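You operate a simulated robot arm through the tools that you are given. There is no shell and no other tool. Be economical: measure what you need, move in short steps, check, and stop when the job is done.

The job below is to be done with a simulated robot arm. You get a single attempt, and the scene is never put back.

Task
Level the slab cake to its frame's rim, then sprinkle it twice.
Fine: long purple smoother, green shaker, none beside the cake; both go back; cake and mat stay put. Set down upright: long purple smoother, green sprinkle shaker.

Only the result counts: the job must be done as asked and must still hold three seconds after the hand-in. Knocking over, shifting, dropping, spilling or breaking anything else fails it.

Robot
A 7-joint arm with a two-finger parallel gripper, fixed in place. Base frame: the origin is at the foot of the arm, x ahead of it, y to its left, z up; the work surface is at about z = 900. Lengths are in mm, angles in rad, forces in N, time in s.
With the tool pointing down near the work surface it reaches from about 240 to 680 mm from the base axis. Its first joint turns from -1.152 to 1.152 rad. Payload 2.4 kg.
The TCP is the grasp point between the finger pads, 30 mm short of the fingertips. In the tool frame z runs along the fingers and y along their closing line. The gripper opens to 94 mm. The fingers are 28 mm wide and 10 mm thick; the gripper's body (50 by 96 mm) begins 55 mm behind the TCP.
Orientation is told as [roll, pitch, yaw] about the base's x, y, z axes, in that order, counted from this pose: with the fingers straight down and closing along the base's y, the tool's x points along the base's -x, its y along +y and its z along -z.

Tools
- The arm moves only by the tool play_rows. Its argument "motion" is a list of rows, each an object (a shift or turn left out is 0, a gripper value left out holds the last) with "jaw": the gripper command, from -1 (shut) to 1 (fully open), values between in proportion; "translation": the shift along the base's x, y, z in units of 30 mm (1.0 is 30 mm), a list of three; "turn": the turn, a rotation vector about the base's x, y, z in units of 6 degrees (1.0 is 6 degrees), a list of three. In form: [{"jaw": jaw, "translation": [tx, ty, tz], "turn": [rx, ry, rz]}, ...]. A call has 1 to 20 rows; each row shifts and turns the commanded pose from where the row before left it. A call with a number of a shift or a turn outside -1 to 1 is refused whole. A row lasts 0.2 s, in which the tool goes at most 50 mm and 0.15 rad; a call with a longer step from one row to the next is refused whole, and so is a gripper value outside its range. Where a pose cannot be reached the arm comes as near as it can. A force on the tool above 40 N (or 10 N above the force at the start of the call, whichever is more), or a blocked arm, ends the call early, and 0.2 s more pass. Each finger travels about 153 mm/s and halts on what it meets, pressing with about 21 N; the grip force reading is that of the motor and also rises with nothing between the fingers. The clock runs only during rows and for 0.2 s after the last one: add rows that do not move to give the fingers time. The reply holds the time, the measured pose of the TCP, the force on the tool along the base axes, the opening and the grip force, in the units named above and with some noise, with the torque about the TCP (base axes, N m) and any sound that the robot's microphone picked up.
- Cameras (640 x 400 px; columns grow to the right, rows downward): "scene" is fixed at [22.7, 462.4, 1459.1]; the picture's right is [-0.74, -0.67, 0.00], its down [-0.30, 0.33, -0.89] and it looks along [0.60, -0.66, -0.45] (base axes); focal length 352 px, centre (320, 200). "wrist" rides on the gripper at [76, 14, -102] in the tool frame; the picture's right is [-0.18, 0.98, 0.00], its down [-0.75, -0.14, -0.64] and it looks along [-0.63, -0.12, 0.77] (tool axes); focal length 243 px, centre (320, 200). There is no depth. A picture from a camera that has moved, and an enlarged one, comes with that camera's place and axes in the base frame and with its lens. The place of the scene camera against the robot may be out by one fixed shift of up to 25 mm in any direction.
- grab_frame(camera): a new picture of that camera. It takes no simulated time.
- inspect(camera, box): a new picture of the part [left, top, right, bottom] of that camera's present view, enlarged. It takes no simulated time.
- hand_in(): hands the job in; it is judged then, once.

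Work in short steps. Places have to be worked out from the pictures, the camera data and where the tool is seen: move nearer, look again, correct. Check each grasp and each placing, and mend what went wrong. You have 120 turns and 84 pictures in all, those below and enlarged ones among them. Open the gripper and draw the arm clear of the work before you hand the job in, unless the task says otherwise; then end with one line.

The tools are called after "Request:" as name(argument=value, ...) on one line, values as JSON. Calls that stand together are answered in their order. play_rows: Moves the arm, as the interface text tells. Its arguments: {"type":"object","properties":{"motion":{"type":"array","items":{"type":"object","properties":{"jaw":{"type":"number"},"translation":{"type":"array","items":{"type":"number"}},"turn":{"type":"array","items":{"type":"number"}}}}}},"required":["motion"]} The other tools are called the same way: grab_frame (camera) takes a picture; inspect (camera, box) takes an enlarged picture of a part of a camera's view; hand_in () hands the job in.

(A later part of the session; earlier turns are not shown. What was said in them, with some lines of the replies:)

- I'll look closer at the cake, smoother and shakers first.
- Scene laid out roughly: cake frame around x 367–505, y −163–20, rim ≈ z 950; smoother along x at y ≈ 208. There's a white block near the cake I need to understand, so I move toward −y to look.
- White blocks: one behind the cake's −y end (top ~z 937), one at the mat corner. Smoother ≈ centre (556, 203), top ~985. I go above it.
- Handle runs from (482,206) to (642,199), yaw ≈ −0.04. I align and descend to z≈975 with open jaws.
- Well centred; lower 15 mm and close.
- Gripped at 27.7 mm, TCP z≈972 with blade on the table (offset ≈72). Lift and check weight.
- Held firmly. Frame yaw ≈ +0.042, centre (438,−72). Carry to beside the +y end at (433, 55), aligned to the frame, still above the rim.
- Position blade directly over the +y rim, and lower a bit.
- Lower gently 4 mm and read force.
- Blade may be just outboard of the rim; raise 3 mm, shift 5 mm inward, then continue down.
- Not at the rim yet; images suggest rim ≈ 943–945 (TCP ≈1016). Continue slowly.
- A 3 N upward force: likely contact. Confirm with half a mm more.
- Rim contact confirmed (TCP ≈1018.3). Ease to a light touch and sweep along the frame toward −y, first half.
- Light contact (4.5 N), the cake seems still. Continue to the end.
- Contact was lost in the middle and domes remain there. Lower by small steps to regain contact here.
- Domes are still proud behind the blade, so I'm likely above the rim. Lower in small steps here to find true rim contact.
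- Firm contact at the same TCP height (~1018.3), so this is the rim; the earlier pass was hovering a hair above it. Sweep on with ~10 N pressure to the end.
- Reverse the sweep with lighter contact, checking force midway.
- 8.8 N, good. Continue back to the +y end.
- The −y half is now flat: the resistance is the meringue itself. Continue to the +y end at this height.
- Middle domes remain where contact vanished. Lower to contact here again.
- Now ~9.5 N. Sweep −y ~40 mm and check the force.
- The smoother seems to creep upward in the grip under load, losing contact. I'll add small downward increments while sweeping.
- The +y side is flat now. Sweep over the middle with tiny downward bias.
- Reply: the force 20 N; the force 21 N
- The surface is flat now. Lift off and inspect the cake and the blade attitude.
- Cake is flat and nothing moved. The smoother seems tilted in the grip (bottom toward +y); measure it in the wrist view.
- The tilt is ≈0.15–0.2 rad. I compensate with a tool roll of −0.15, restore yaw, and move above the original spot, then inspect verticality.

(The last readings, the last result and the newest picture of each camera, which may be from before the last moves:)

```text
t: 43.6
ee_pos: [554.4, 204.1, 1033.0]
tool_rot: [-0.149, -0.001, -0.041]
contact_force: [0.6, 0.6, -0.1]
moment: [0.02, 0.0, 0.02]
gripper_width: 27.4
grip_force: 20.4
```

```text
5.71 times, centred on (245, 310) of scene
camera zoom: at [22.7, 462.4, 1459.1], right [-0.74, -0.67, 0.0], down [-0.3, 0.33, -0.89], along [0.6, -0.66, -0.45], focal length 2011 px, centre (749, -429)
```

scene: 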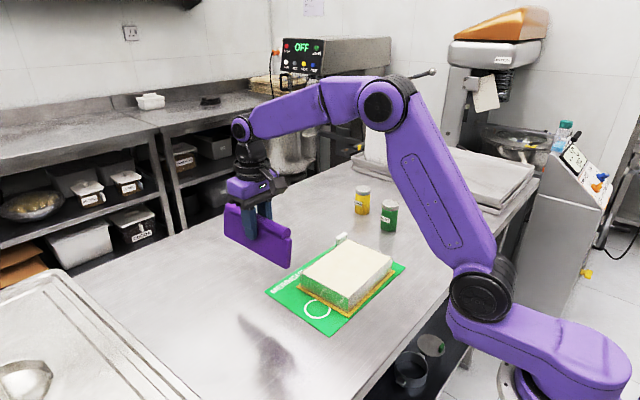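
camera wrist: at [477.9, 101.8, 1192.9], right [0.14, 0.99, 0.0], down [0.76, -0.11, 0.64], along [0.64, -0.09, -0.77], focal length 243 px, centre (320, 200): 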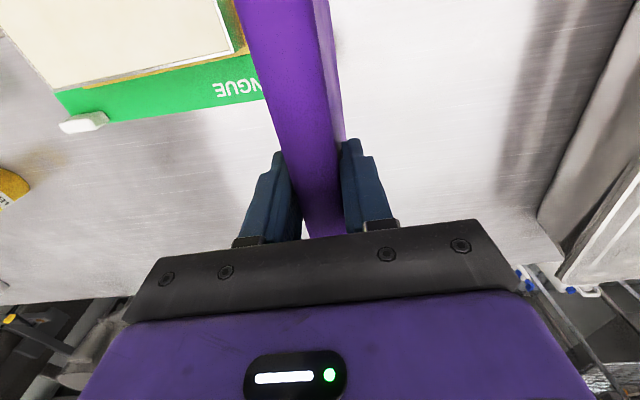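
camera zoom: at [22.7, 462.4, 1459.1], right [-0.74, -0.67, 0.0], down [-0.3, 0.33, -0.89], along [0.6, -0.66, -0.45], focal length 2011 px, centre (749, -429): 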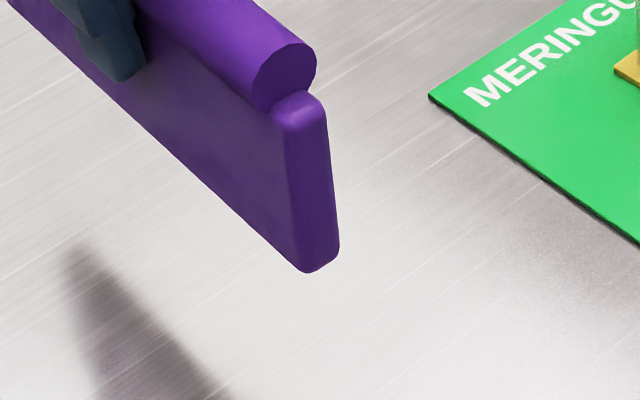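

Residual tilt ≈0.03; trim it and descend to just above the table.

Request:
play_rows(motion=[{"translation": [0, -0.03, -0.8], "turn": [-0.28, 0, 0]}, {"translation": [0, 0, -0.8]}, {"translation": [0, 0, -0.3]}, {}])

Request:
inspect(camera="scene", box=[180, 265, 270, 355])

```text
t: 44.6
ee_pos: [553.9, 201.5, 976.4]
tool_rot: [-0.18, -0.002, -0.043]
contact_force: [-0.7, 0.7, -1.7]
moment: [0.02, 0.02, -0.04]
gripper_width: 27.6
grip_force: 20.5
```

```text
4.44 times, centred on (225, 310) of scene
camera zoom: at [22.7, 462.4, 1459.1], right [-0.74, -0.67, 0.0], down [-0.3, 0.33, -0.89], along [0.6, -0.66, -0.45], focal length 1564 px, centre (742, -289)
```

zoom: 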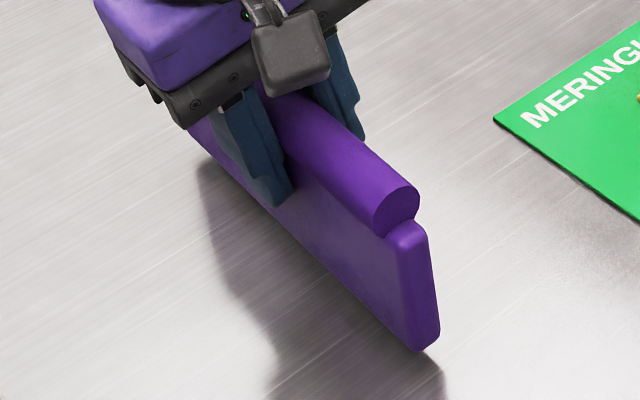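

Lower gently to touch the table.

Request:
play_rows(motion=[{"translation": [0, 0, -0.05]}, {"translation": [0, 0, -0.05]}, {"translation": [0, 0, -0.05]}, {"translation": [0, 0, -0.03]}, {}])

```text
t: 45.8
ee_pos: [554.1, 204.0, 972.4]
tool_rot: [-0.179, -0.002, -0.04]
contact_force: [-0.6, 0.3, -1.5]
moment: [-0.01, 0.01, 0.0]
gripper_width: 27.4
grip_force: 21.0
```

Request:
play_rows(motion=[{"translation": [0, 0, -0.04]}, {"translation": [0, 0, -0.03]}, {}])

```text
t: 46.6
ee_pos: [554.9, 204.2, 969.3]
tool_rot: [-0.179, -0.001, -0.043]
contact_force: [-0.9, 0.1, -1.0]
moment: [-0.02, -0.02, 0.0]
gripper_width: 27.2
grip_force: 20.9
```

Request:
play_rows(motion=[{"translation": [0, 0, -0.03]}, {"translation": [0, 0, -0.03]}, {}])

```text
t: 47.4
ee_pos: [553.7, 203.6, 968.5]
tool_rot: [-0.179, -0.002, -0.043]
contact_force: [-0.6, -0.6, -0.2]
moment: [-0.02, 0.01, 0.0]
gripper_width: 27.7
grip_force: 21.0
```

Request:
play_rows(motion=[{"translation": [0, 0, -0.03]}, {"translation": [0, 0, -0.03]}, {}])

Request:
inspect(camera="scene", box=[200, 275, 270, 355])

```text
t: 48.2
ee_pos: [554.2, 203.4, 967.8]
tool_rot: [-0.179, -0.002, -0.042]
contact_force: [-0.8, -0.9, 1.4]
moment: [0.01, 0.11, 0.03]
gripper_width: 27.7
grip_force: 20.7
```

```text
5.00 times, centred on (235, 315) of scene
camera zoom: at [22.7, 462.4, 1459.1], right [-0.74, -0.67, 0.0], down [-0.3, 0.33, -0.89], along [0.6, -0.66, -0.45], focal length 1760 px, centre (745, -375)
```

zoom: 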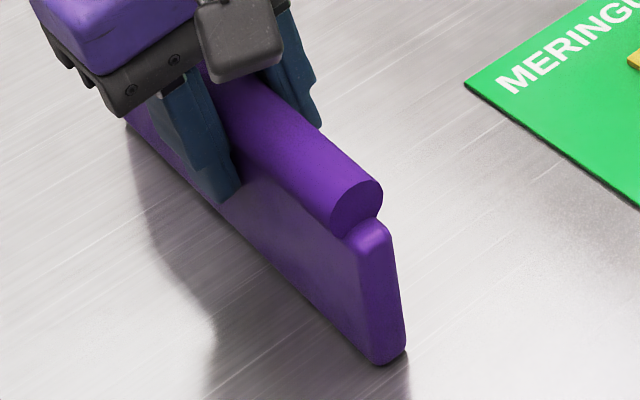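

Contact starts. Press slightly more, then open a little to let it settle.

Request:
play_rows(motion=[{"translation": [0, 0, -0.02]}, {"translation": [0, 0, -0.01]}, {}])

```text
t: 49.0
ee_pos: [554.9, 204.7, 966.6]
tool_rot: [-0.18, -0.003, -0.042]
contact_force: [-3.9, -1.9, 14.1]
moment: [-0.01, 0.1, 0.01]
gripper_width: 27.9
grip_force: 21.4
```

Request:
play_rows(motion=[{"translation": [0, 0, 0.01]}, {"jaw": -0.36}, {"jaw": -0.3}, {"jaw": -0.2}, {}])

Request:
inspect(camera="scene", box=[180, 265, 270, 355])

Request:
inspect(camera="wrist", box=[200, 0, 460, 240])

```text
t: 50.2
ee_pos: [555.5, 203.2, 966.1]
tool_rot: [-0.181, -0.001, -0.039]
contact_force: [0.7, 0.2, -0.3]
moment: [-0.03, 0.01, -0.01]
gripper_width: 37.8
grip_force: 0.2
```

```text
4.44 times, centred on (225, 310) of scene
camera zoom: at [22.7, 462.4, 1459.1], right [-0.74, -0.67, 0.0], down [-0.3, 0.33, -0.89], along [0.6, -0.66, -0.45], focal length 1564 px, centre (742, -289)
```

zoom: 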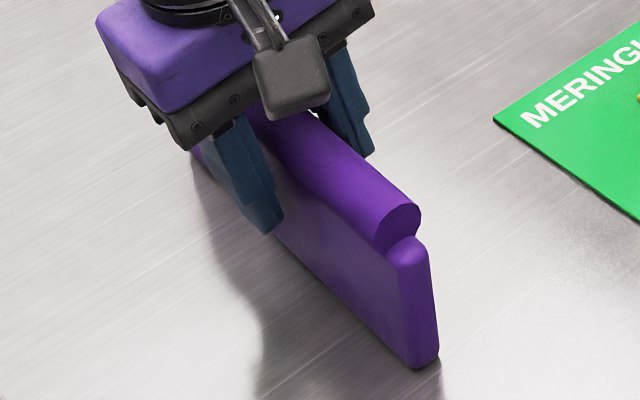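

```text
1.67 times, centred on (330, 120) of wrist
camera zoom: at [478.4, 239.0, 1065.1], right [0.22, 0.96, -0.18], down [0.75, -0.05, 0.66], along [0.62, -0.28, -0.73], focal length 404 px, centre (303, 333)
```

zoom: 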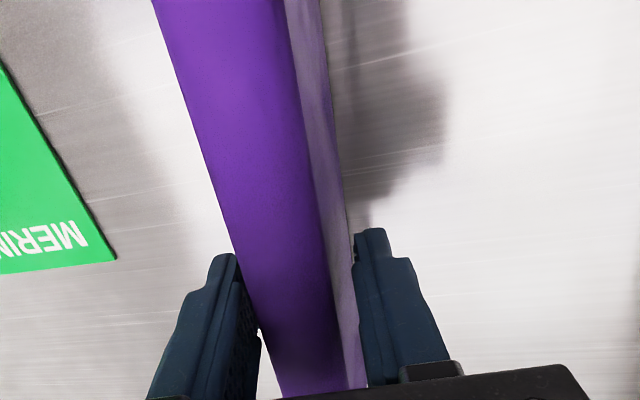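

Smoother stands upright at its original spot. Open wider and retract along the tool axis, then straighten the tool.

Request:
play_rows(motion=[{"jaw": 0.3}, {"jaw": 1}, {}, {"translation": [0, 0.09, 0.49]}, {"translation": [0, 0.18, 0.98]}, {"translation": [0, 0.18, 0.98]}, {"translation": [0, 0, 0.98], "turn": [0.86, 0, 0]}, {"translation": [0, 0, 0.98], "turn": [0.86, 0, 0.39]}, {"translation": [0, 0, 0.98]}, {}])

Request:
grab_frame(camera="scene")

```text
t: 52.4
ee_pos: [555.8, 216.9, 1128.8]
tool_rot: [0.001, 0.005, 0.001]
contact_force: [0.5, 0.2, -1.0]
moment: [0.0, 0.0, -0.02]
gripper_width: 94.0
grip_force: 0.0
```

```text
38 pictures are left
```

scene: 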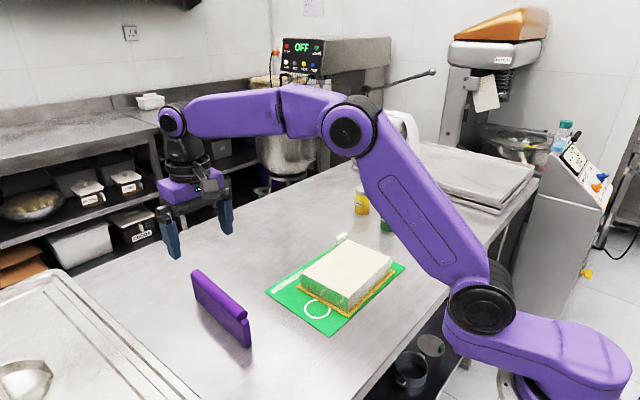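

Both fine. Now the mint shaker at ≈(495,−345), Ø≈45–50, height ≈88. To be able to invert it I'll grasp it with the tool leaning outward ~55°. First move to a high standoff while reorienting.

Request:
play_rows(motion=[{"translation": [-0.3, -0.96, 0.3], "turn": [0, 0, -0.84]}, {"translation": [-0.3, -0.96, 0.3], "turn": [0, 0, -0.84]}, {"translation": [-0.3, -0.96, 0], "turn": [0, 0, -0.83]}, {"translation": [-0.3, -0.96, 0], "turn": [0, 0, -0.83]}, {"translation": [-0.3, -0.96, 0], "turn": [0, 0, -0.83]}, {"translation": [-0.3, -0.96, 0], "turn": [0, 0, -0.83]}, {"translation": [-0.3, -0.96, 0], "turn": [0, 0, -0.83]}, {"translation": [-0.3, -0.96, 0], "turn": [-0.526, -0.751, 0]}, {"translation": [-0.3, -0.96, 0], "turn": [-0.526, -0.751, 0]}, {"translation": [-0.3, -0.96, 0], "turn": [-0.526, -0.751, 0]}, {"translation": [-0.3, -0.96, 0], "turn": [-0.526, -0.751, 0]}, {"translation": [-0.3, -0.96, 0], "turn": [-0.526, -0.751, 0]}, {"translation": [-0.3, -0.96, 0], "turn": [-0.526, -0.751, 0]}, {"translation": [-0.3, -0.96, 0], "turn": [-0.526, -0.751, 0]}, {"translation": [-0.3, -0.96, 0], "turn": [-0.526, -0.751, 0]}, {"translation": [-0.3, -0.96, 0], "turn": [-0.526, -0.751, 0]}, {"translation": [-0.3, -0.96, 0], "turn": [-0.526, -0.751, 0]}, {}])

Request:
grab_frame(camera="scene")

Request:
grab_frame(camera="wrist")

```text
t: 56.2
ee_pos: [403.3, -274.3, 1145.1]
tool_rot: [-0.002, -0.958, -0.608]
contact_force: [-0.5, -1.0, -0.7]
moment: [0.02, -0.02, 0.01]
gripper_width: 93.9
grip_force: 0.1
```

```text
37 pictures are left
```

scene: 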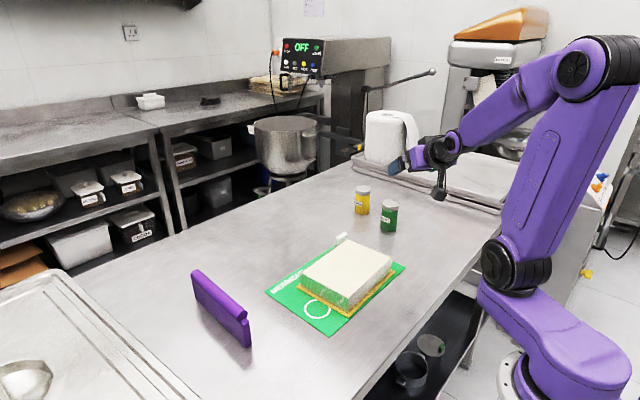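

```text
36 pictures are left
camera wrist: at [305.5, -189.8, 1142.7], right [0.65, 0.74, 0.15], down [-0.16, -0.06, 0.99], along [0.74, -0.66, 0.07], focal length 243 px, centre (320, 200)
```

wrist: 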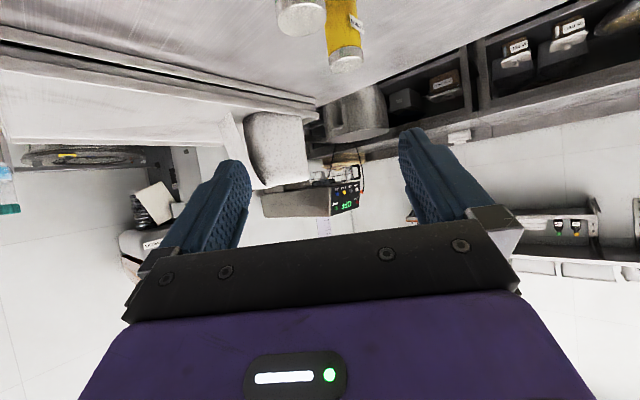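

Pose reached as intended. Lower to a standoff ~100 mm back along the tool axis and look again.

Request:
play_rows(motion=[{"translation": [0.12, -0.13, -0.9]}, {"translation": [0.12, -0.13, -0.9]}, {"translation": [0.12, -0.13, -0.9]}, {"translation": [0.12, -0.13, -0.9]}, {"translation": [0.12, -0.13, -0.9]}, {}])

Request:
grab_frame(camera="wrist")

Request:
inspect(camera="scene", box=[330, 160, 490, 260])

```text
t: 57.6
ee_pos: [418.8, -293.8, 1012.1]
tool_rot: [-0.001, -0.957, -0.608]
contact_force: [0.1, 0.5, -0.1]
moment: [0.0, -0.01, -0.01]
gripper_width: 93.7
grip_force: 0.0
```

```text
35 pictures are left
camera wrist: at [321.9, -209.0, 1009.2], right [0.65, 0.74, 0.15], down [-0.15, -0.06, 0.99], along [0.74, -0.66, 0.07], focal length 243 px, centre (320, 200)
```

wrist: 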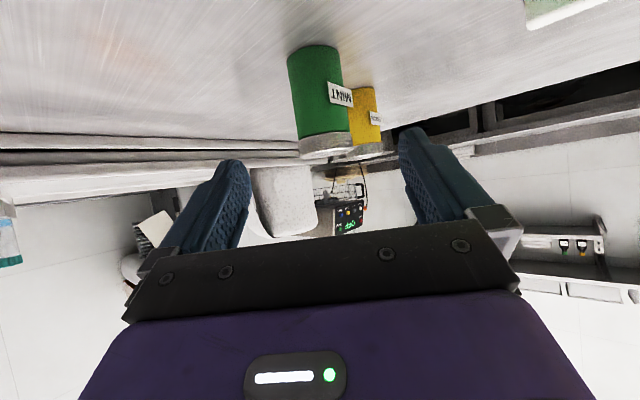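

```text
4.00 times, centred on (410, 210) of scene
camera zoom: at [22.7, 462.4, 1459.1], right [-0.74, -0.67, 0.0], down [-0.3, 0.33, -0.89], along [0.6, -0.66, -0.45], focal length 1408 px, centre (-40, 160)
```

zoom: 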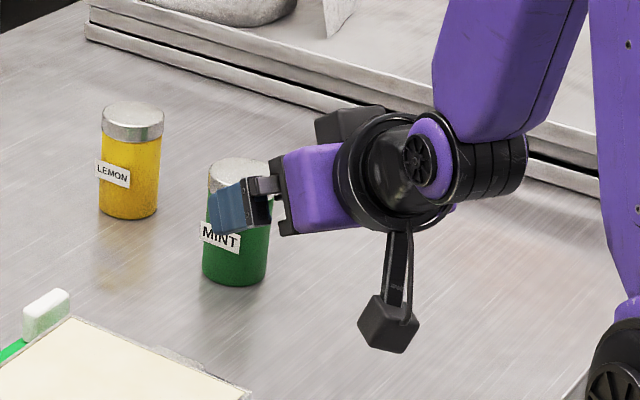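

Shaker centre ≈(496,−346), aligned with the tool. Advance along the tool axis around the body.

Request:
play_rows(motion=[{"translation": [0.51, -0.347, -0.447]}, {"translation": [0.51, -0.347, -0.447]}, {"translation": [0.51, -0.347, -0.447]}, {"translation": [0.51, -0.347, -0.447]}, {}])

Request:
inspect(camera="scene", box=[330, 160, 490, 260])

Request:
grab_frame(camera="wrist")

```text
t: 58.8
ee_pos: [481.5, -334.4, 955.6]
tool_rot: [-0.002, -0.956, -0.609]
contact_force: [0.7, -0.3, 0.6]
moment: [0.02, -0.02, -0.04]
gripper_width: 94.0
grip_force: 0.0
```

```text
4.00 times, centred on (410, 210) of scene
camera zoom: at [22.7, 462.4, 1459.1], right [-0.74, -0.67, 0.0], down [-0.3, 0.33, -0.89], along [0.6, -0.66, -0.45], focal length 1408 px, centre (-40, 160)
```

zoom: 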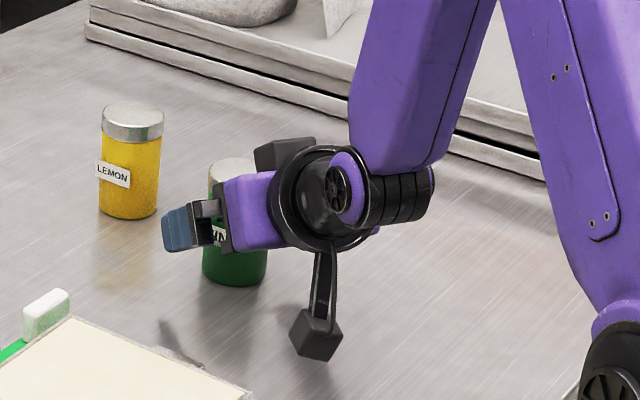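

```text
32 pictures are left
camera wrist: at [384.1, -249.7, 953.5], right [0.65, 0.74, 0.15], down [-0.15, -0.06, 0.99], along [0.74, -0.66, 0.07], focal length 243 px, centre (320, 200)
```

wrist: 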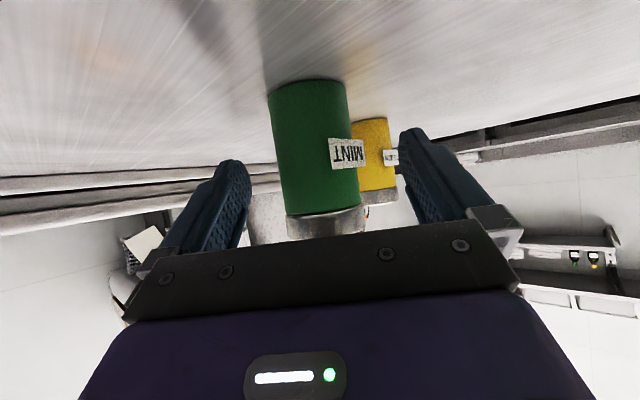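

Request:
play_rows(motion=[{"translation": [0.27, -0.19, -0.18]}, {"translation": [0.27, -0.19, -0.17]}, {}, {"jaw": -1}, {"jaw": -1}, {"jaw": -1}, {"jaw": -1}])

Request:
grab_frame(camera="wrist")

```text
t: 60.4
ee_pos: [497.5, -344.7, 946.0]
tool_rot: [-0.002, -0.955, -0.609]
contact_force: [-0.1, -0.4, 1.5]
moment: [0.01, -0.04, -0.04]
gripper_width: 51.3
grip_force: 20.7
```

```text
31 pictures are left
camera wrist: at [399.5, -259.9, 943.5], right [0.65, 0.74, 0.15], down [-0.15, -0.06, 0.99], along [0.74, -0.66, 0.07], focal length 243 px, centre (320, 200)
```

wrist: 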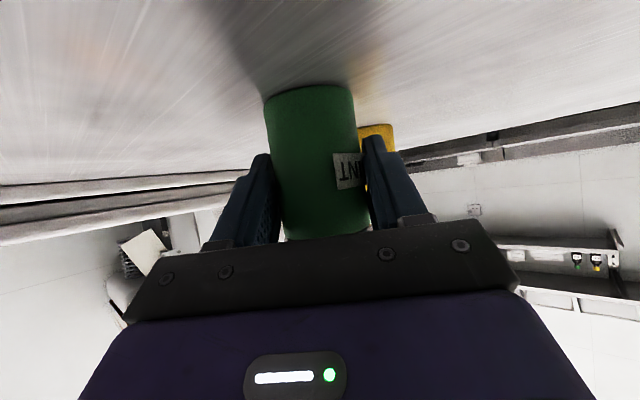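

Gripped (51.3 mm) at TCP (497.5,−344.7,946). Lift.

Request:
play_rows(motion=[{"translation": [0, 0, 0.3]}, {"translation": [0, 0, 0.8]}, {"translation": [0, 0, 1]}, {"translation": [0, 0, 1]}, {"translation": [0, 0, 1]}, {"translation": [0, 0, 1]}, {"translation": [0, 0, 0.9]}, {}])

Request:
grab_frame(camera="scene")

```text
t: 62.2
ee_pos: [495.1, -345.4, 1127.6]
tool_rot: [-0.003, -0.957, -0.61]
contact_force: [0.7, 0.7, -0.6]
moment: [-0.03, 0.01, -0.02]
gripper_width: 51.3
grip_force: 21.1
```

```text
30 pictures are left
```

scene: 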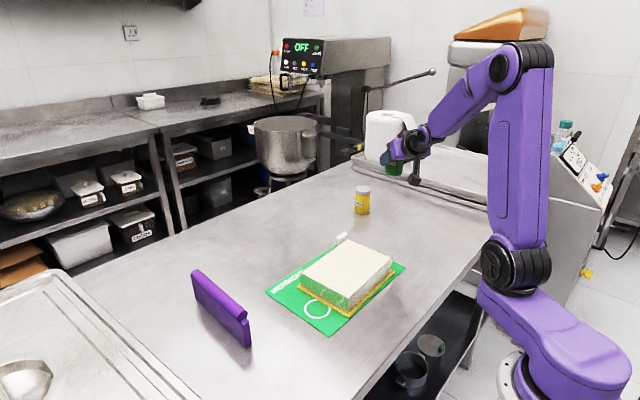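

Shaker held upright. Carry it over the cake centre while yawing the tool to point along −y (hand on the +y side).

Request:
play_rows(motion=[{"translation": [-0.19, 0.91, 0.2], "turn": [0, 0, -0.92]}, {"translation": [-0.19, 0.91, 0.2], "turn": [0, 0, -0.92]}, {"translation": [-0.19, 0.91, 0.2], "turn": [0, 0, -0.92]}, {"translation": [-0.19, 0.91, 0.2], "turn": [0, 0, -0.92]}, {"translation": [-0.19, 0.91, 0.2], "turn": [0, 0, -0.92]}, {"translation": [-0.19, 0.91, 0.2], "turn": [0, 0, -0.92]}, {"translation": [-0.19, 0.91, 0.2], "turn": [0, 0, -0.92]}, {"translation": [-0.19, 0.91, 0.2], "turn": [0, 0, -0.92]}, {"translation": [-0.19, 0.91, 0.2], "turn": [0, 0, -0.92]}, {"translation": [-0.19, 0.91, 0.2], "turn": [0, 0, -0.92]}, {}])

Request:
grab_frame(camera="scene")

```text
t: 64.6
ee_pos: [447.6, -91.3, 1188.9]
tool_rot: [0.011, -0.987, -1.535]
contact_force: [-0.2, -0.2, -1.5]
moment: [0.03, -0.01, 0.0]
gripper_width: 51.1
grip_force: 21.1
out of reach, approached as far as the arm can: row 2, 3
```

```text
29 pictures are left
```

scene: 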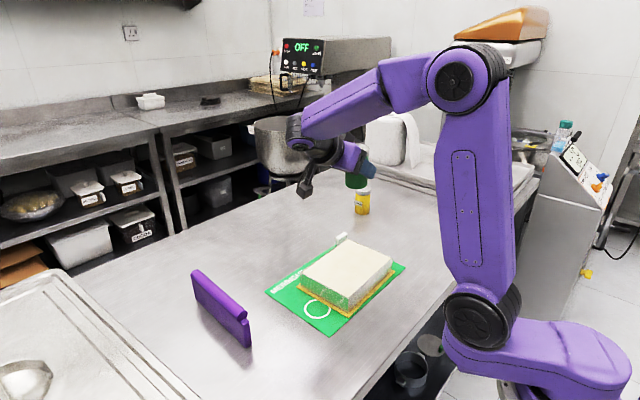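

Upright over the cake. Now level the tool to horizontal (shaker tilts only ~35°) and lower to z≈1090 over the cake.

Request:
play_rows(motion=[{"translation": [-0.05, -0.03, -0.5], "turn": [-0.93, 0, 0]}, {"translation": [-0.05, -0.03, -0.5], "turn": [-0.93, 0, 0]}, {"translation": [-0.05, -0.03, -0.5], "turn": [-0.93, 0, 0]}, {"translation": [-0.05, -0.03, -0.5], "turn": [-0.93, 0, 0]}, {"translation": [-0.05, -0.03, -0.5], "turn": [-0.93, 0, 0]}, {"translation": [-0.05, -0.03, -0.5], "turn": [-0.93, 0, 0]}, {}])

Request:
grab_frame(camera="scene")

```text
t: 66.2
ee_pos: [439.5, -95.2, 1098.7]
tool_rot: [-1.69, -1.553, 0.163]
contact_force: [0.2, -0.7, -0.7]
moment: [0.01, 0.02, 0.01]
gripper_width: 50.6
grip_force: 21.1
```

```text
28 pictures are left
```

scene: 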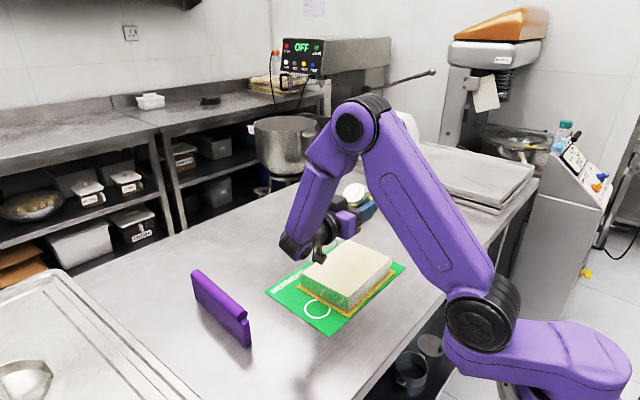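

Request:
inspect(camera="scene", box=[240, 130, 420, 340])

```text
1.90 times, centred on (330, 235) of scene
camera zoom: at [22.7, 462.4, 1459.1], right [-0.74, -0.67, 0.0], down [-0.3, 0.33, -0.89], along [0.6, -0.66, -0.45], focal length 670 px, centre (301, 133)
```

zoom: 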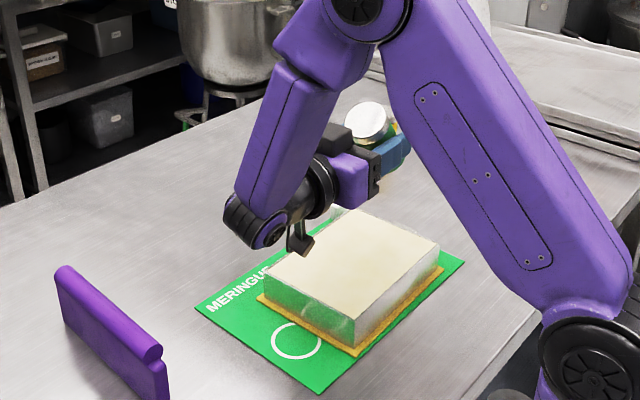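

Clear. Start rolling about the tool axis (base y), first ~34°, to see whether the wrist allows it.

Request:
play_rows(motion=[{"turn": [0, 0.95, 0]}, {"turn": [0, 0.95, 0]}, {"turn": [0, 0.95, 0]}, {"turn": [0, 0.95, 0]}, {"turn": [0, 0.95, 0]}, {"turn": [0, 0.95, 0]}, {}])

```text
t: 67.8
ee_pos: [439.3, -96.8, 1098.7]
tool_rot: [-1.533, -0.952, 0.003]
contact_force: [0.2, -0.2, -0.8]
moment: [0.04, 0.0, 0.01]
gripper_width: 50.7
grip_force: 21.1
```

Request:
play_rows(motion=[{"turn": [0, 0.95, 0]}, {"turn": [0, 0.95, 0]}, {"turn": [0, 0.95, 0]}, {"turn": [0, 0.95, 0]}, {"turn": [0, 0.95, 0]}, {"turn": [0, 0.95, 0]}, {"turn": [0, 0.95, 0]}, {"turn": [0, 0.95, 0]}, {}])

Request:
inspect(camera="scene", box=[240, 130, 420, 340])

```text
t: 69.8
ee_pos: [440.3, -96.0, 1098.7]
tool_rot: [-1.531, -0.158, 0.001]
contact_force: [0.0, 0.5, 0.0]
moment: [0.02, 0.01, 0.0]
gripper_width: 50.9
grip_force: 20.6
```

```text
1.90 times, centred on (330, 235) of scene
camera zoom: at [22.7, 462.4, 1459.1], right [-0.74, -0.67, 0.0], down [-0.3, 0.33, -0.89], along [0.6, -0.66, -0.45], focal length 670 px, centre (301, 133)
```

zoom: 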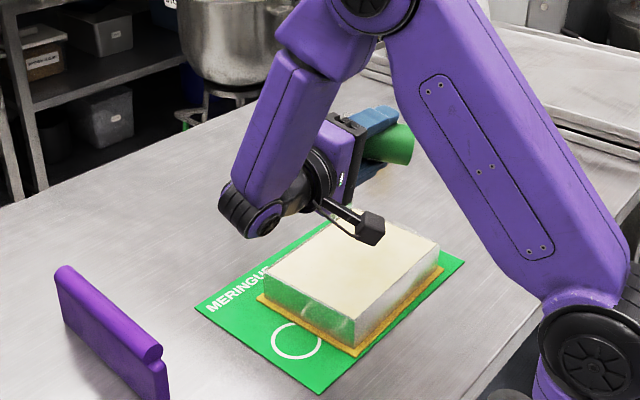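

Roll works; lid stays over the cake. Continue past horizontal in part and check.

Request:
play_rows(motion=[{"turn": [0, 0.95, 0]}, {"turn": [0, 0.95, 0]}, {"turn": [0, 0.95, 0]}, {"turn": [0, 0.95, 0]}, {"turn": [0, 0.95, 0]}, {"turn": [0, 0.95, 0]}, {}])

Request:
inspect(camera="scene", box=[270, 150, 420, 320])

```text
t: 71.4
ee_pos: [439.5, -96.5, 1098.8]
tool_rot: [-1.53, 0.44, 0.002]
contact_force: [-0.2, -0.8, -1.1]
moment: [0.01, -0.01, 0.01]
gripper_width: 50.7
grip_force: 20.6
```

```text
2.35 times, centred on (345, 235) of scene
camera zoom: at [22.7, 462.4, 1459.1], right [-0.74, -0.67, 0.0], down [-0.3, 0.33, -0.89], along [0.6, -0.66, -0.45], focal length 828 px, centre (261, 118)
```

zoom: 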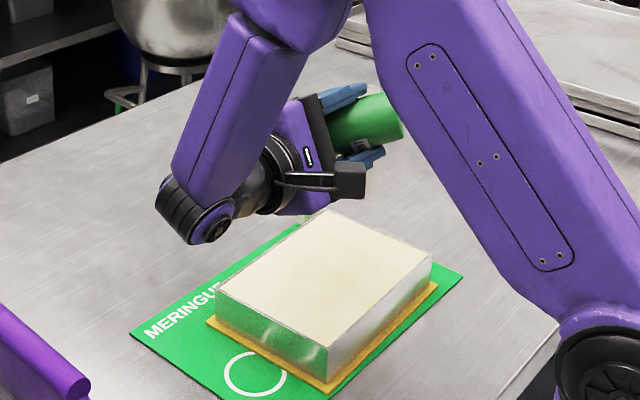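

Request:
play_rows(motion=[{"turn": [0, 0.95, 0]}, {"turn": [0, 0.95, 0]}, {"turn": [0, 0.95, 0]}, {"turn": [0, 0.95, 0]}, {"turn": [0, 0.95, 0]}, {"turn": [0, 0.95, 0]}, {}])

Request:
inspect(camera="scene", box=[270, 150, 420, 320])

```text
t: 73.0
ee_pos: [440.4, -97.3, 1099.3]
tool_rot: [-1.528, 1.036, 0.001]
contact_force: [-0.4, -0.4, -1.1]
moment: [0.06, 0.0, 0.02]
gripper_width: 50.7
grip_force: 21.6
```

```text
2.35 times, centred on (345, 235) of scene
camera zoom: at [22.7, 462.4, 1459.1], right [-0.74, -0.67, 0.0], down [-0.3, 0.33, -0.89], along [0.6, -0.66, -0.45], focal length 828 px, centre (261, 118)
```

zoom: 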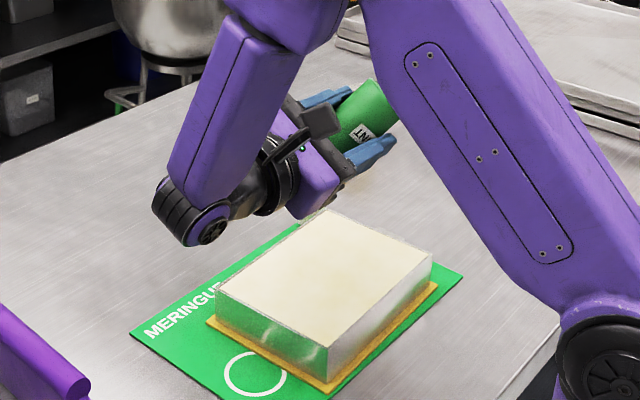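

No sprinkles yet at ~134° tilt. Continue the roll and raise the nose so that the lid faces down.

Request:
play_rows(motion=[{"turn": [0, 0.95, 0]}, {"turn": [0, 0.95, 0]}, {"turn": [0, 0.95, 0]}, {"turn": [0, 0.95, 0]}, {}])

Request:
inspect(camera="scene", box=[270, 150, 420, 320])

```text
t: 74.2
ee_pos: [319.6, -100.3, 1080.6]
tool_rot: [-1.533, 1.432, -0.004]
contact_force: [0.2, 0.0, -0.8]
moment: [-0.03, 0.02, 0.01]
gripper_width: 50.7
grip_force: 20.8
out of reach, approached as far as the arm can: row 1, 2, 3, 4
```

```text
2.35 times, centred on (345, 235) of scene
camera zoom: at [22.7, 462.4, 1459.1], right [-0.74, -0.67, 0.0], down [-0.3, 0.33, -0.89], along [0.6, -0.66, -0.45], focal length 828 px, centre (261, 118)
```

zoom: 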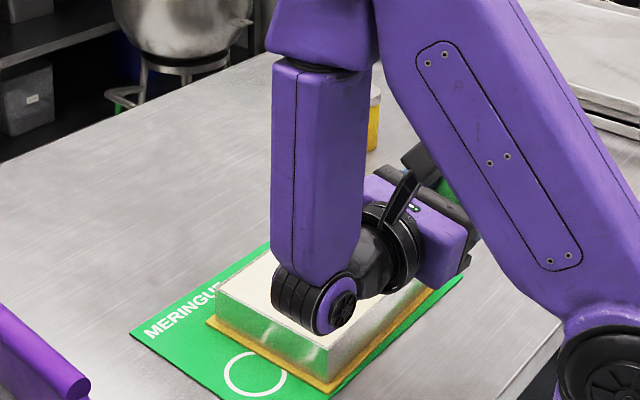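

That pushed the arm off the cake (joint limit). Undo those rolls right away.

Request:
play_rows(motion=[{"turn": [0, -0.95, 0]}, {"turn": [0, -0.95, 0]}, {"turn": [0, -0.95, 0]}, {"turn": [0, -0.95, 0]}, {}, {}])

Request:
inspect(camera="scene", box=[260, 150, 450, 340])

```text
t: 75.6
ee_pos: [319.8, -101.8, 1080.6]
tool_rot: [-1.528, 1.036, 0.004]
contact_force: [-0.7, -0.5, -0.2]
moment: [0.02, 0.0, 0.02]
gripper_width: 50.6
grip_force: 21.0
```

```text
2.11 times, centred on (355, 245) of scene
camera zoom: at [22.7, 462.4, 1459.1], right [-0.74, -0.67, 0.0], down [-0.3, 0.33, -0.89], along [0.6, -0.66, -0.45], focal length 741 px, centre (246, 105)
```

zoom: 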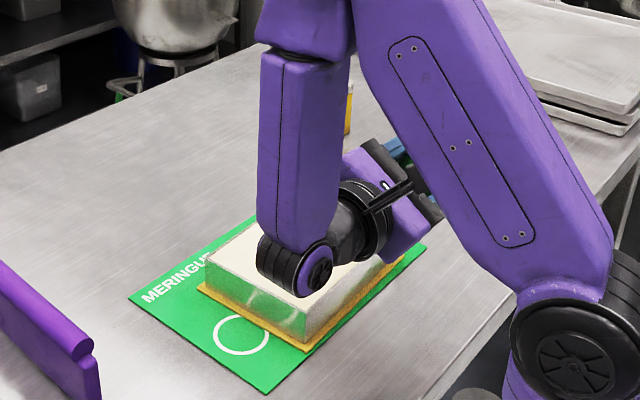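

Translate back over the cake at the same orientation.

Request:
play_rows(motion=[{"translation": [0.8, 0.03, 0.12]}, {"translation": [0.8, 0.03, 0.12]}, {"translation": [0.8, 0.03, 0.12]}, {"translation": [0.8, 0.03, 0.12]}, {"translation": [0.8, 0.03, 0.12]}, {}])

Request:
inspect(camera="scene", box=[260, 150, 450, 340])

```text
t: 77.0
ee_pos: [439.6, -95.5, 1099.0]
tool_rot: [-1.527, 1.037, 0.002]
contact_force: [-0.9, 0.2, -1.4]
moment: [0.0, -0.02, -0.03]
gripper_width: 50.4
grip_force: 21.0
```

```text
2.11 times, centred on (355, 245) of scene
camera zoom: at [22.7, 462.4, 1459.1], right [-0.74, -0.67, 0.0], down [-0.3, 0.33, -0.89], along [0.6, -0.66, -0.45], focal length 741 px, centre (246, 105)
```

zoom: 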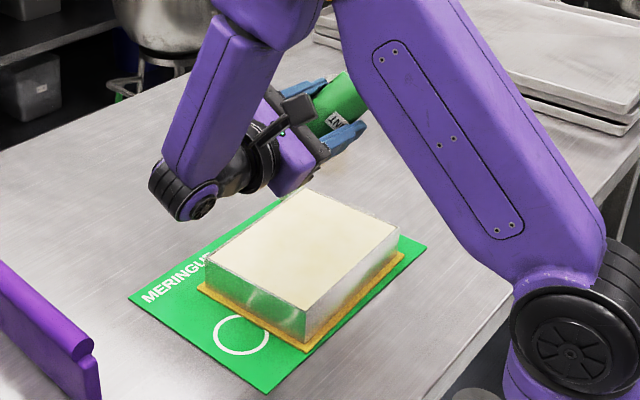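

Back over the cake, nothing spilled. Raise the fingers ~14° to tilt the shaker further upside down.

Request:
play_rows(motion=[{"turn": [-0.8, 0, 0]}, {"turn": [-0.8, 0, 0]}, {"turn": [-0.8, 0, 0]}, {}])

```text
t: 78.0
ee_pos: [440.0, -96.4, 1098.9]
tool_rot: [-1.996, 0.985, -0.395]
contact_force: [-0.7, 0.5, -2.1]
moment: [0.05, -0.01, -0.01]
gripper_width: 50.5
grip_force: 21.1
```

Now ≈145° with the lid near (459,−79). Centre it and make one shake stroke (down–up), then look.

Request:
play_rows(motion=[{"translation": [-0.5, 0.1, 0]}, {}, {"translation": [0, 0, -1]}, {"translation": [0, 0, 1]}, {}, {}])

Request:
inspect(camera="scene", box=[270, 170, 420, 320])

```text
t: 79.4
ee_pos: [423.9, -91.8, 1100.4]
tool_rot: [-1.995, 0.986, -0.396]
contact_force: [0.4, -0.3, -0.3]
moment: [0.0, -0.03, 0.0]
gripper_width: 50.4
grip_force: 21.1
```

```text
2.67 times, centred on (345, 245) of scene
camera zoom: at [22.7, 462.4, 1459.1], right [-0.74, -0.67, 0.0], down [-0.3, 0.33, -0.89], along [0.6, -0.66, -0.45], focal length 938 px, centre (253, 80)
```

zoom: 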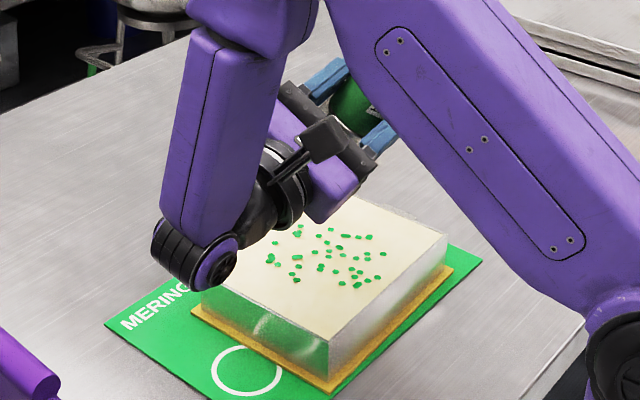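

One shake put a batch of sprinkles on the cake. Make a second identical shake.

Request:
play_rows(motion=[{}, {}, {"translation": [0, 0, -1]}, {"translation": [0, 0, 1]}, {}, {}])

Request:
inspect(camera="scene", box=[270, 170, 420, 320])

```text
t: 80.8
ee_pos: [423.6, -93.7, 1099.4]
tool_rot: [-1.995, 0.985, -0.395]
contact_force: [-0.3, -0.6, -1.9]
moment: [0.0, -0.01, 0.02]
gripper_width: 50.3
grip_force: 20.6
```

```text
2.67 times, centred on (345, 245) of scene
camera zoom: at [22.7, 462.4, 1459.1], right [-0.74, -0.67, 0.0], down [-0.3, 0.33, -0.89], along [0.6, -0.66, -0.45], focal length 938 px, centre (253, 80)
```

zoom: 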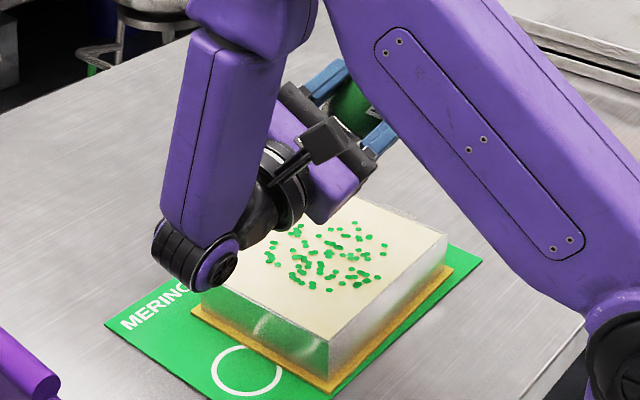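

Second batch is on. Now return gently: undo the nose tilt, then roll back.

Request:
play_rows(motion=[{"turn": [0.4, 0, 0]}, {"turn": [0.4, 0, 0]}, {"turn": [0.4, 0, 0]}, {"turn": [0.4, 0, 0]}, {"turn": [0.4, 0, 0]}, {"turn": [0.4, 0, 0]}, {"turn": [0, -0.5, 0]}, {"turn": [0, -0.7, 0]}, {"turn": [0, -0.95, 0]}, {"turn": [0, -0.95, 0]}, {"turn": [0, -0.95, 0]}, {"turn": [0, -0.95, 0]}, {"turn": [0, -0.95, 0]}, {"turn": [0, -0.95, 0]}, {"turn": [0, -0.95, 0]}, {"turn": [0, -0.95, 0]}, {}])

```text
t: 84.4
ee_pos: [424.0, -93.1, 1099.0]
tool_rot: [-1.53, 0.112, 0.002]
contact_force: [0.2, 0.2, -1.1]
moment: [0.06, -0.05, 0.0]
gripper_width: 50.7
grip_force: 21.4
```

Request:
play_rows(motion=[{"turn": [0, -0.935, 0]}, {"turn": [0, -0.935, 0]}, {"turn": [0, -0.935, 0]}, {"turn": [0, -0.935, 0]}, {"turn": [0, -0.935, 0]}, {"turn": [0, -0.935, 0]}, {"turn": [0, -0.935, 0]}, {"turn": [0, -0.935, 0]}, {"turn": [0, -0.935, 0]}, {"turn": [0, -0.935, 0]}, {"turn": [0, -0.935, 0]}, {"turn": [0, -0.935, 0]}, {"turn": [0, -0.935, 0]}, {"turn": [0, -0.935, 0]}, {"turn": [0, -0.935, 0]}, {"turn": [0, -0.935, 0]}, {"turn": [0, -0.935, 0]}, {}])

Request:
grab_frame(camera="scene")

```text
t: 88.2
ee_pos: [424.1, -92.9, 1099.2]
tool_rot: [-1.634, -1.552, 0.102]
contact_force: [0.1, -0.1, -0.5]
moment: [0.04, 0.03, 0.02]
gripper_width: 50.2
grip_force: 20.7
```

```text
18 pictures are left
```

scene: 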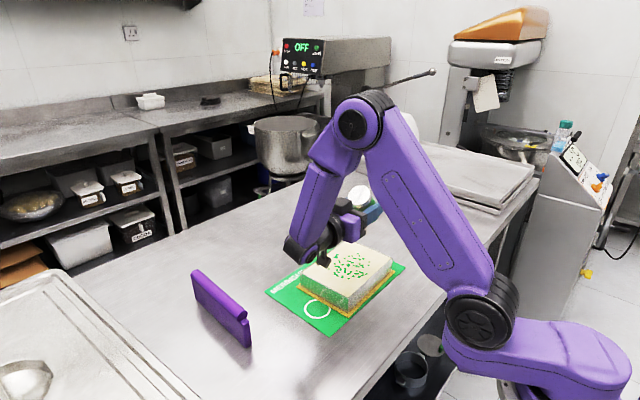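

Undo the pitch so the shaker is upright again while rising.

Request:
play_rows(motion=[{"translation": [0, 0, 0.4], "turn": [0.93, 0, 0]}, {"translation": [0, 0, 0.4], "turn": [0.93, 0, 0]}, {"translation": [0, 0, 0.4], "turn": [0.93, 0, 0]}, {"translation": [0, 0, 0.4], "turn": [0.93, 0, 0]}, {"translation": [0.1, 0, 0.4], "turn": [0.93, 0, 0]}, {"translation": [0.2, 0, 0.4], "turn": [0.93, 0, 0]}, {}])

```text
t: 89.8
ee_pos: [434.5, -93.2, 1169.7]
tool_rot: [0.011, -0.984, -1.534]
contact_force: [0.3, 0.0, -0.5]
moment: [0.04, -0.06, -0.03]
gripper_width: 50.2
grip_force: 20.7
```

Request:
play_rows(motion=[{"translation": [0.15, -0.6, 0], "turn": [0, 0, 0.9]}, {"translation": [0.15, -0.6, 0], "turn": [0, 0, 0.9]}, {"translation": [0.15, -0.6, 0], "turn": [0, 0, 0.9]}, {"translation": [0.15, -0.6, 0], "turn": [0, 0, 0.9]}, {"translation": [0.15, -0.6, 0], "turn": [0, 0, 0.9]}, {"translation": [0.15, -0.6, 0], "turn": [0, 0, 0.9]}, {"translation": [0.15, -0.6, 0], "turn": [0, 0, 0.9]}, {"translation": [0.15, -0.6, 0], "turn": [0, 0, 0.9]}, {"translation": [0.15, -0.6, 0], "turn": [0, 0, 0.9]}, {"translation": [0.15, -0.6, 0], "turn": [0.09, 0.13, 0.74]}, {}])

```text
t: 92.2
ee_pos: [477.1, -271.6, 1171.0]
tool_rot: [0.01, -0.969, -0.605]
contact_force: [-0.3, 0.5, -1.0]
moment: [0.01, -0.02, -0.04]
gripper_width: 50.5
grip_force: 20.6
```

Reach fine. Move over the original spot and descend to ~25 mm above rest.

Request:
play_rows(motion=[{"translation": [0.22, -0.81, 0], "turn": [0.075, 0.11, 0]}, {"translation": [0.22, -0.81, 0]}, {"translation": [0.22, -0.81, -0.3]}, {"translation": [0, 0, -1]}, {"translation": [0, 0, -1]}, {"translation": [0, 0, -1]}, {"translation": [0, 0, -1]}, {"translation": [0, 0, -1]}, {"translation": [0, 0, -1]}, {}])

Request:
inspect(camera="scene", box=[330, 160, 490, 260])

Request:
grab_frame(camera="wrist")

```text
t: 94.4
ee_pos: [498.3, -346.4, 981.7]
tool_rot: [0.009, -0.958, -0.607]
contact_force: [0.6, 0.1, -0.5]
moment: [0.03, 0.01, 0.03]
gripper_width: 50.3
grip_force: 21.0
```

```text
4.00 times, centred on (410, 210) of scene
camera zoom: at [22.7, 462.4, 1459.1], right [-0.74, -0.67, 0.0], down [-0.3, 0.33, -0.89], along [0.6, -0.66, -0.45], focal length 1408 px, centre (-40, 160)
```

zoom: 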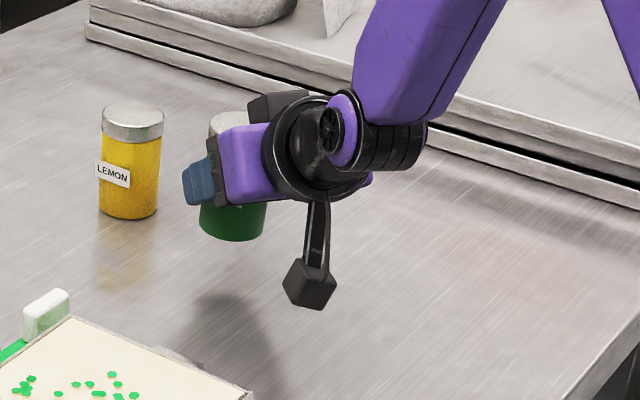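

```text
16 pictures are left
camera wrist: at [399.8, -263.5, 978.8], right [0.64, 0.75, 0.16], down [-0.16, -0.07, 0.98], along [0.75, -0.66, 0.07], focal length 243 px, centre (320, 200)
```

wrist: 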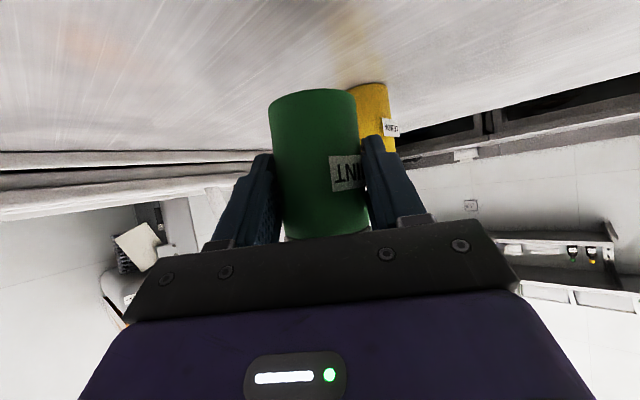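

Shaker pose in the hand is unchanged. Lower to just above the table, then feel for contact.

Request:
play_rows(motion=[{"translation": [-0.03, 0.05, -0.6]}, {"translation": [0, 0, -0.4]}, {"translation": [0, 0, -0.05]}, {}])

```text
t: 95.4
ee_pos: [496.4, -344.9, 951.4]
tool_rot: [0.008, -0.957, -0.605]
contact_force: [-0.5, 0.4, -1.3]
moment: [0.0, 0.01, 0.02]
gripper_width: 50.1
grip_force: 20.7
```

Request:
play_rows(motion=[{"translation": [0, 0, -0.05]}, {"translation": [0, 0, -0.05]}, {"translation": [0, 0, -0.03]}, {}])

```text
t: 96.4
ee_pos: [497.7, -344.8, 945.8]
tool_rot: [0.009, -0.96, -0.607]
contact_force: [-0.9, -0.3, 3.8]
moment: [-0.09, 0.08, -0.03]
gripper_width: 50.2
grip_force: 20.9
```

Contact at ~946.5. Press slightly more and check it sits flat.

Request:
play_rows(motion=[{"translation": [0, 0, -0.02]}, {}])

Request:
inspect(camera="scene", box=[340, 170, 440, 250])

```text
t: 97.0
ee_pos: [497.1, -343.7, 944.9]
tool_rot: [0.008, -0.96, -0.605]
contact_force: [0.5, -0.8, 6.5]
moment: [-0.18, 0.08, 0.05]
gripper_width: 50.2
grip_force: 20.5
```

```text
5.00 times, centred on (390, 210) of scene
camera zoom: at [22.6, 462.5, 1459.0], right [-0.74, -0.67, 0.0], down [-0.3, 0.33, -0.89], along [0.6, -0.66, -0.45], focal length 1760 px, centre (-30, 150)
```

zoom: 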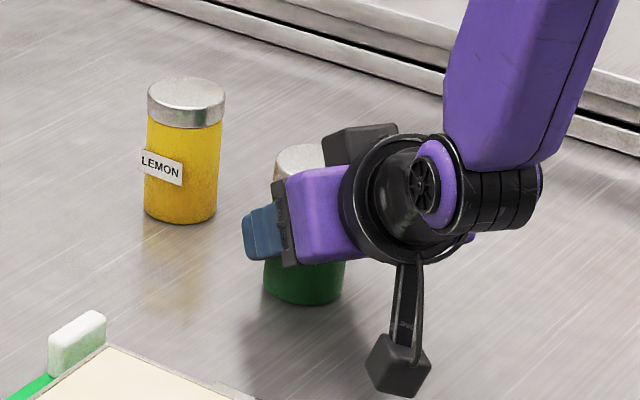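

Looks upright. Release gently.

Request:
play_rows(motion=[{"jaw": 0.12}, {"jaw": 0.2}, {"jaw": 0.5}, {"jaw": 1}, {"jaw": 1}, {}])

Request:
grab_frame(camera="wrist")

```text
t: 98.4
ee_pos: [496.5, -344.2, 945.2]
tool_rot: [0.009, -0.957, -0.606]
contact_force: [0.0, -0.1, -0.2]
moment: [-0.02, 0.02, -0.03]
gripper_width: 94.0
grip_force: 0.0
```

```text
14 pictures are left
camera wrist: at [398.8, -260.9, 942.8], right [0.64, 0.75, 0.16], down [-0.16, -0.07, 0.99], along [0.75, -0.66, 0.07], focal length 243 px, centre (320, 200)
```

wrist: 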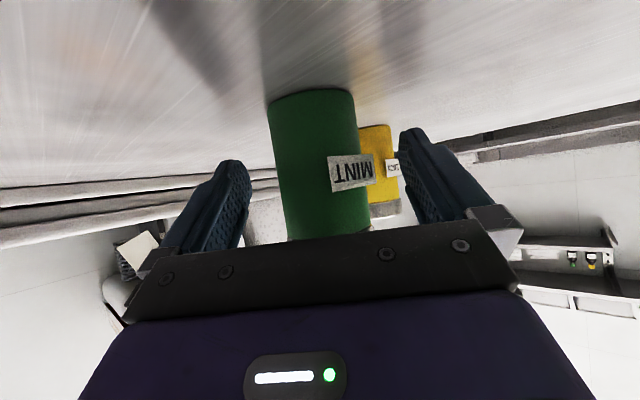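

Released and standing. Retract along the tool axis, then up and back upright.

Request:
play_rows(motion=[{"translation": [-0.34, 0.23, 0.29]}, {"translation": [-0.5, 0.347, 0.43]}, {"translation": [-0.5, 0.347, 0.43]}, {"translation": [-0.5, 0.347, 0.43]}, {"translation": [-0.5, 0.347, 0.43]}, {"translation": [-0.4, 0.3, 0.8]}, {"translation": [0, 0, 1]}, {"translation": [0, 0, 1]}, {"translation": [0, 0, 1]}, {"translation": [0, 0, 0.6], "turn": [0.5, 0.7, 0]}, {"turn": [0.5, 0.7, 0]}, {"turn": [0.5, 0.7, 0]}, {"turn": [0.5, 0.7, 0]}, {}])

Request:
grab_frame(camera="scene")

Request:
inspect(camera="scene", box=[260, 180, 430, 340])

Request:
inspect(camera="scene", box=[310, 170, 430, 245])

```text
t: 101.4
ee_pos: [415.6, -287.2, 1138.1]
tool_rot: [0.013, -0.594, -0.61]
contact_force: [0.0, 0.2, -0.3]
moment: [0.0, 0.01, 0.01]
gripper_width: 93.9
grip_force: 0.1
```

```text
13 pictures are left
```

scene: 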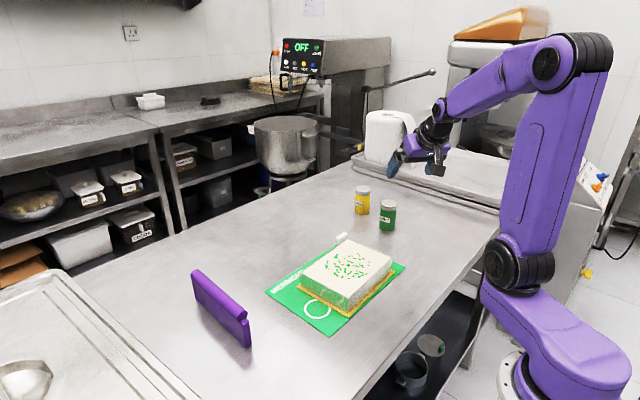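

```text
2.50 times, centred on (345, 260) of scene
camera zoom: at [22.7, 462.4, 1459.1], right [-0.74, -0.67, 0.0], down [-0.3, 0.33, -0.89], along [0.6, -0.66, -0.45], focal length 880 px, centre (258, 50)
```

zoom: 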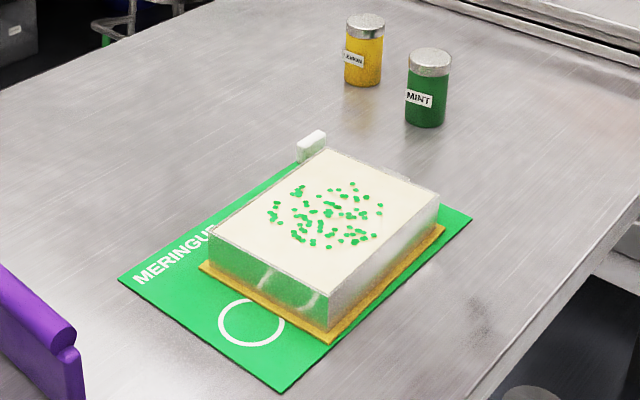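

```text
5.33 times, centred on (370, 208) of scene
camera zoom: at [22.7, 462.4, 1459.1], right [-0.74, -0.67, 0.0], down [-0.3, 0.33, -0.89], along [0.6, -0.66, -0.45], focal length 1877 px, centre (53, 160)
```

zoom: 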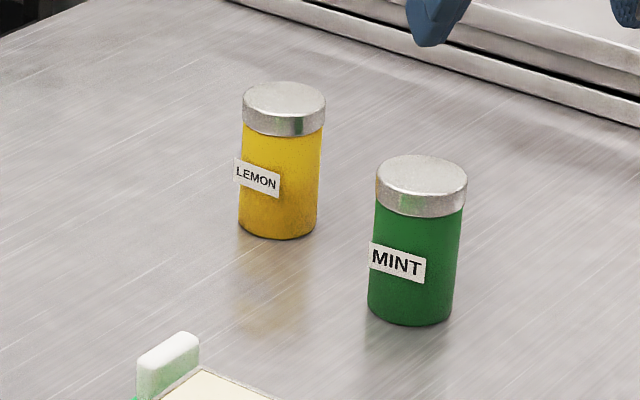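

The cake is flat with two batches of sprinkles on it and none beside it. Both tools stand upright at their places, and the arm is clear with the jaws open, so I hand in.

Request:
hand_in()

```text
The job is handed in.
```

The job is handed in: the cake is level with the frame's rim and sprinkled twice with the green shaker, with no sprinkles seen beside it. The smoother is upright at its starting place, the shaker is upright about 5 mm from where it started, and I saw no movement of the cake or mat.
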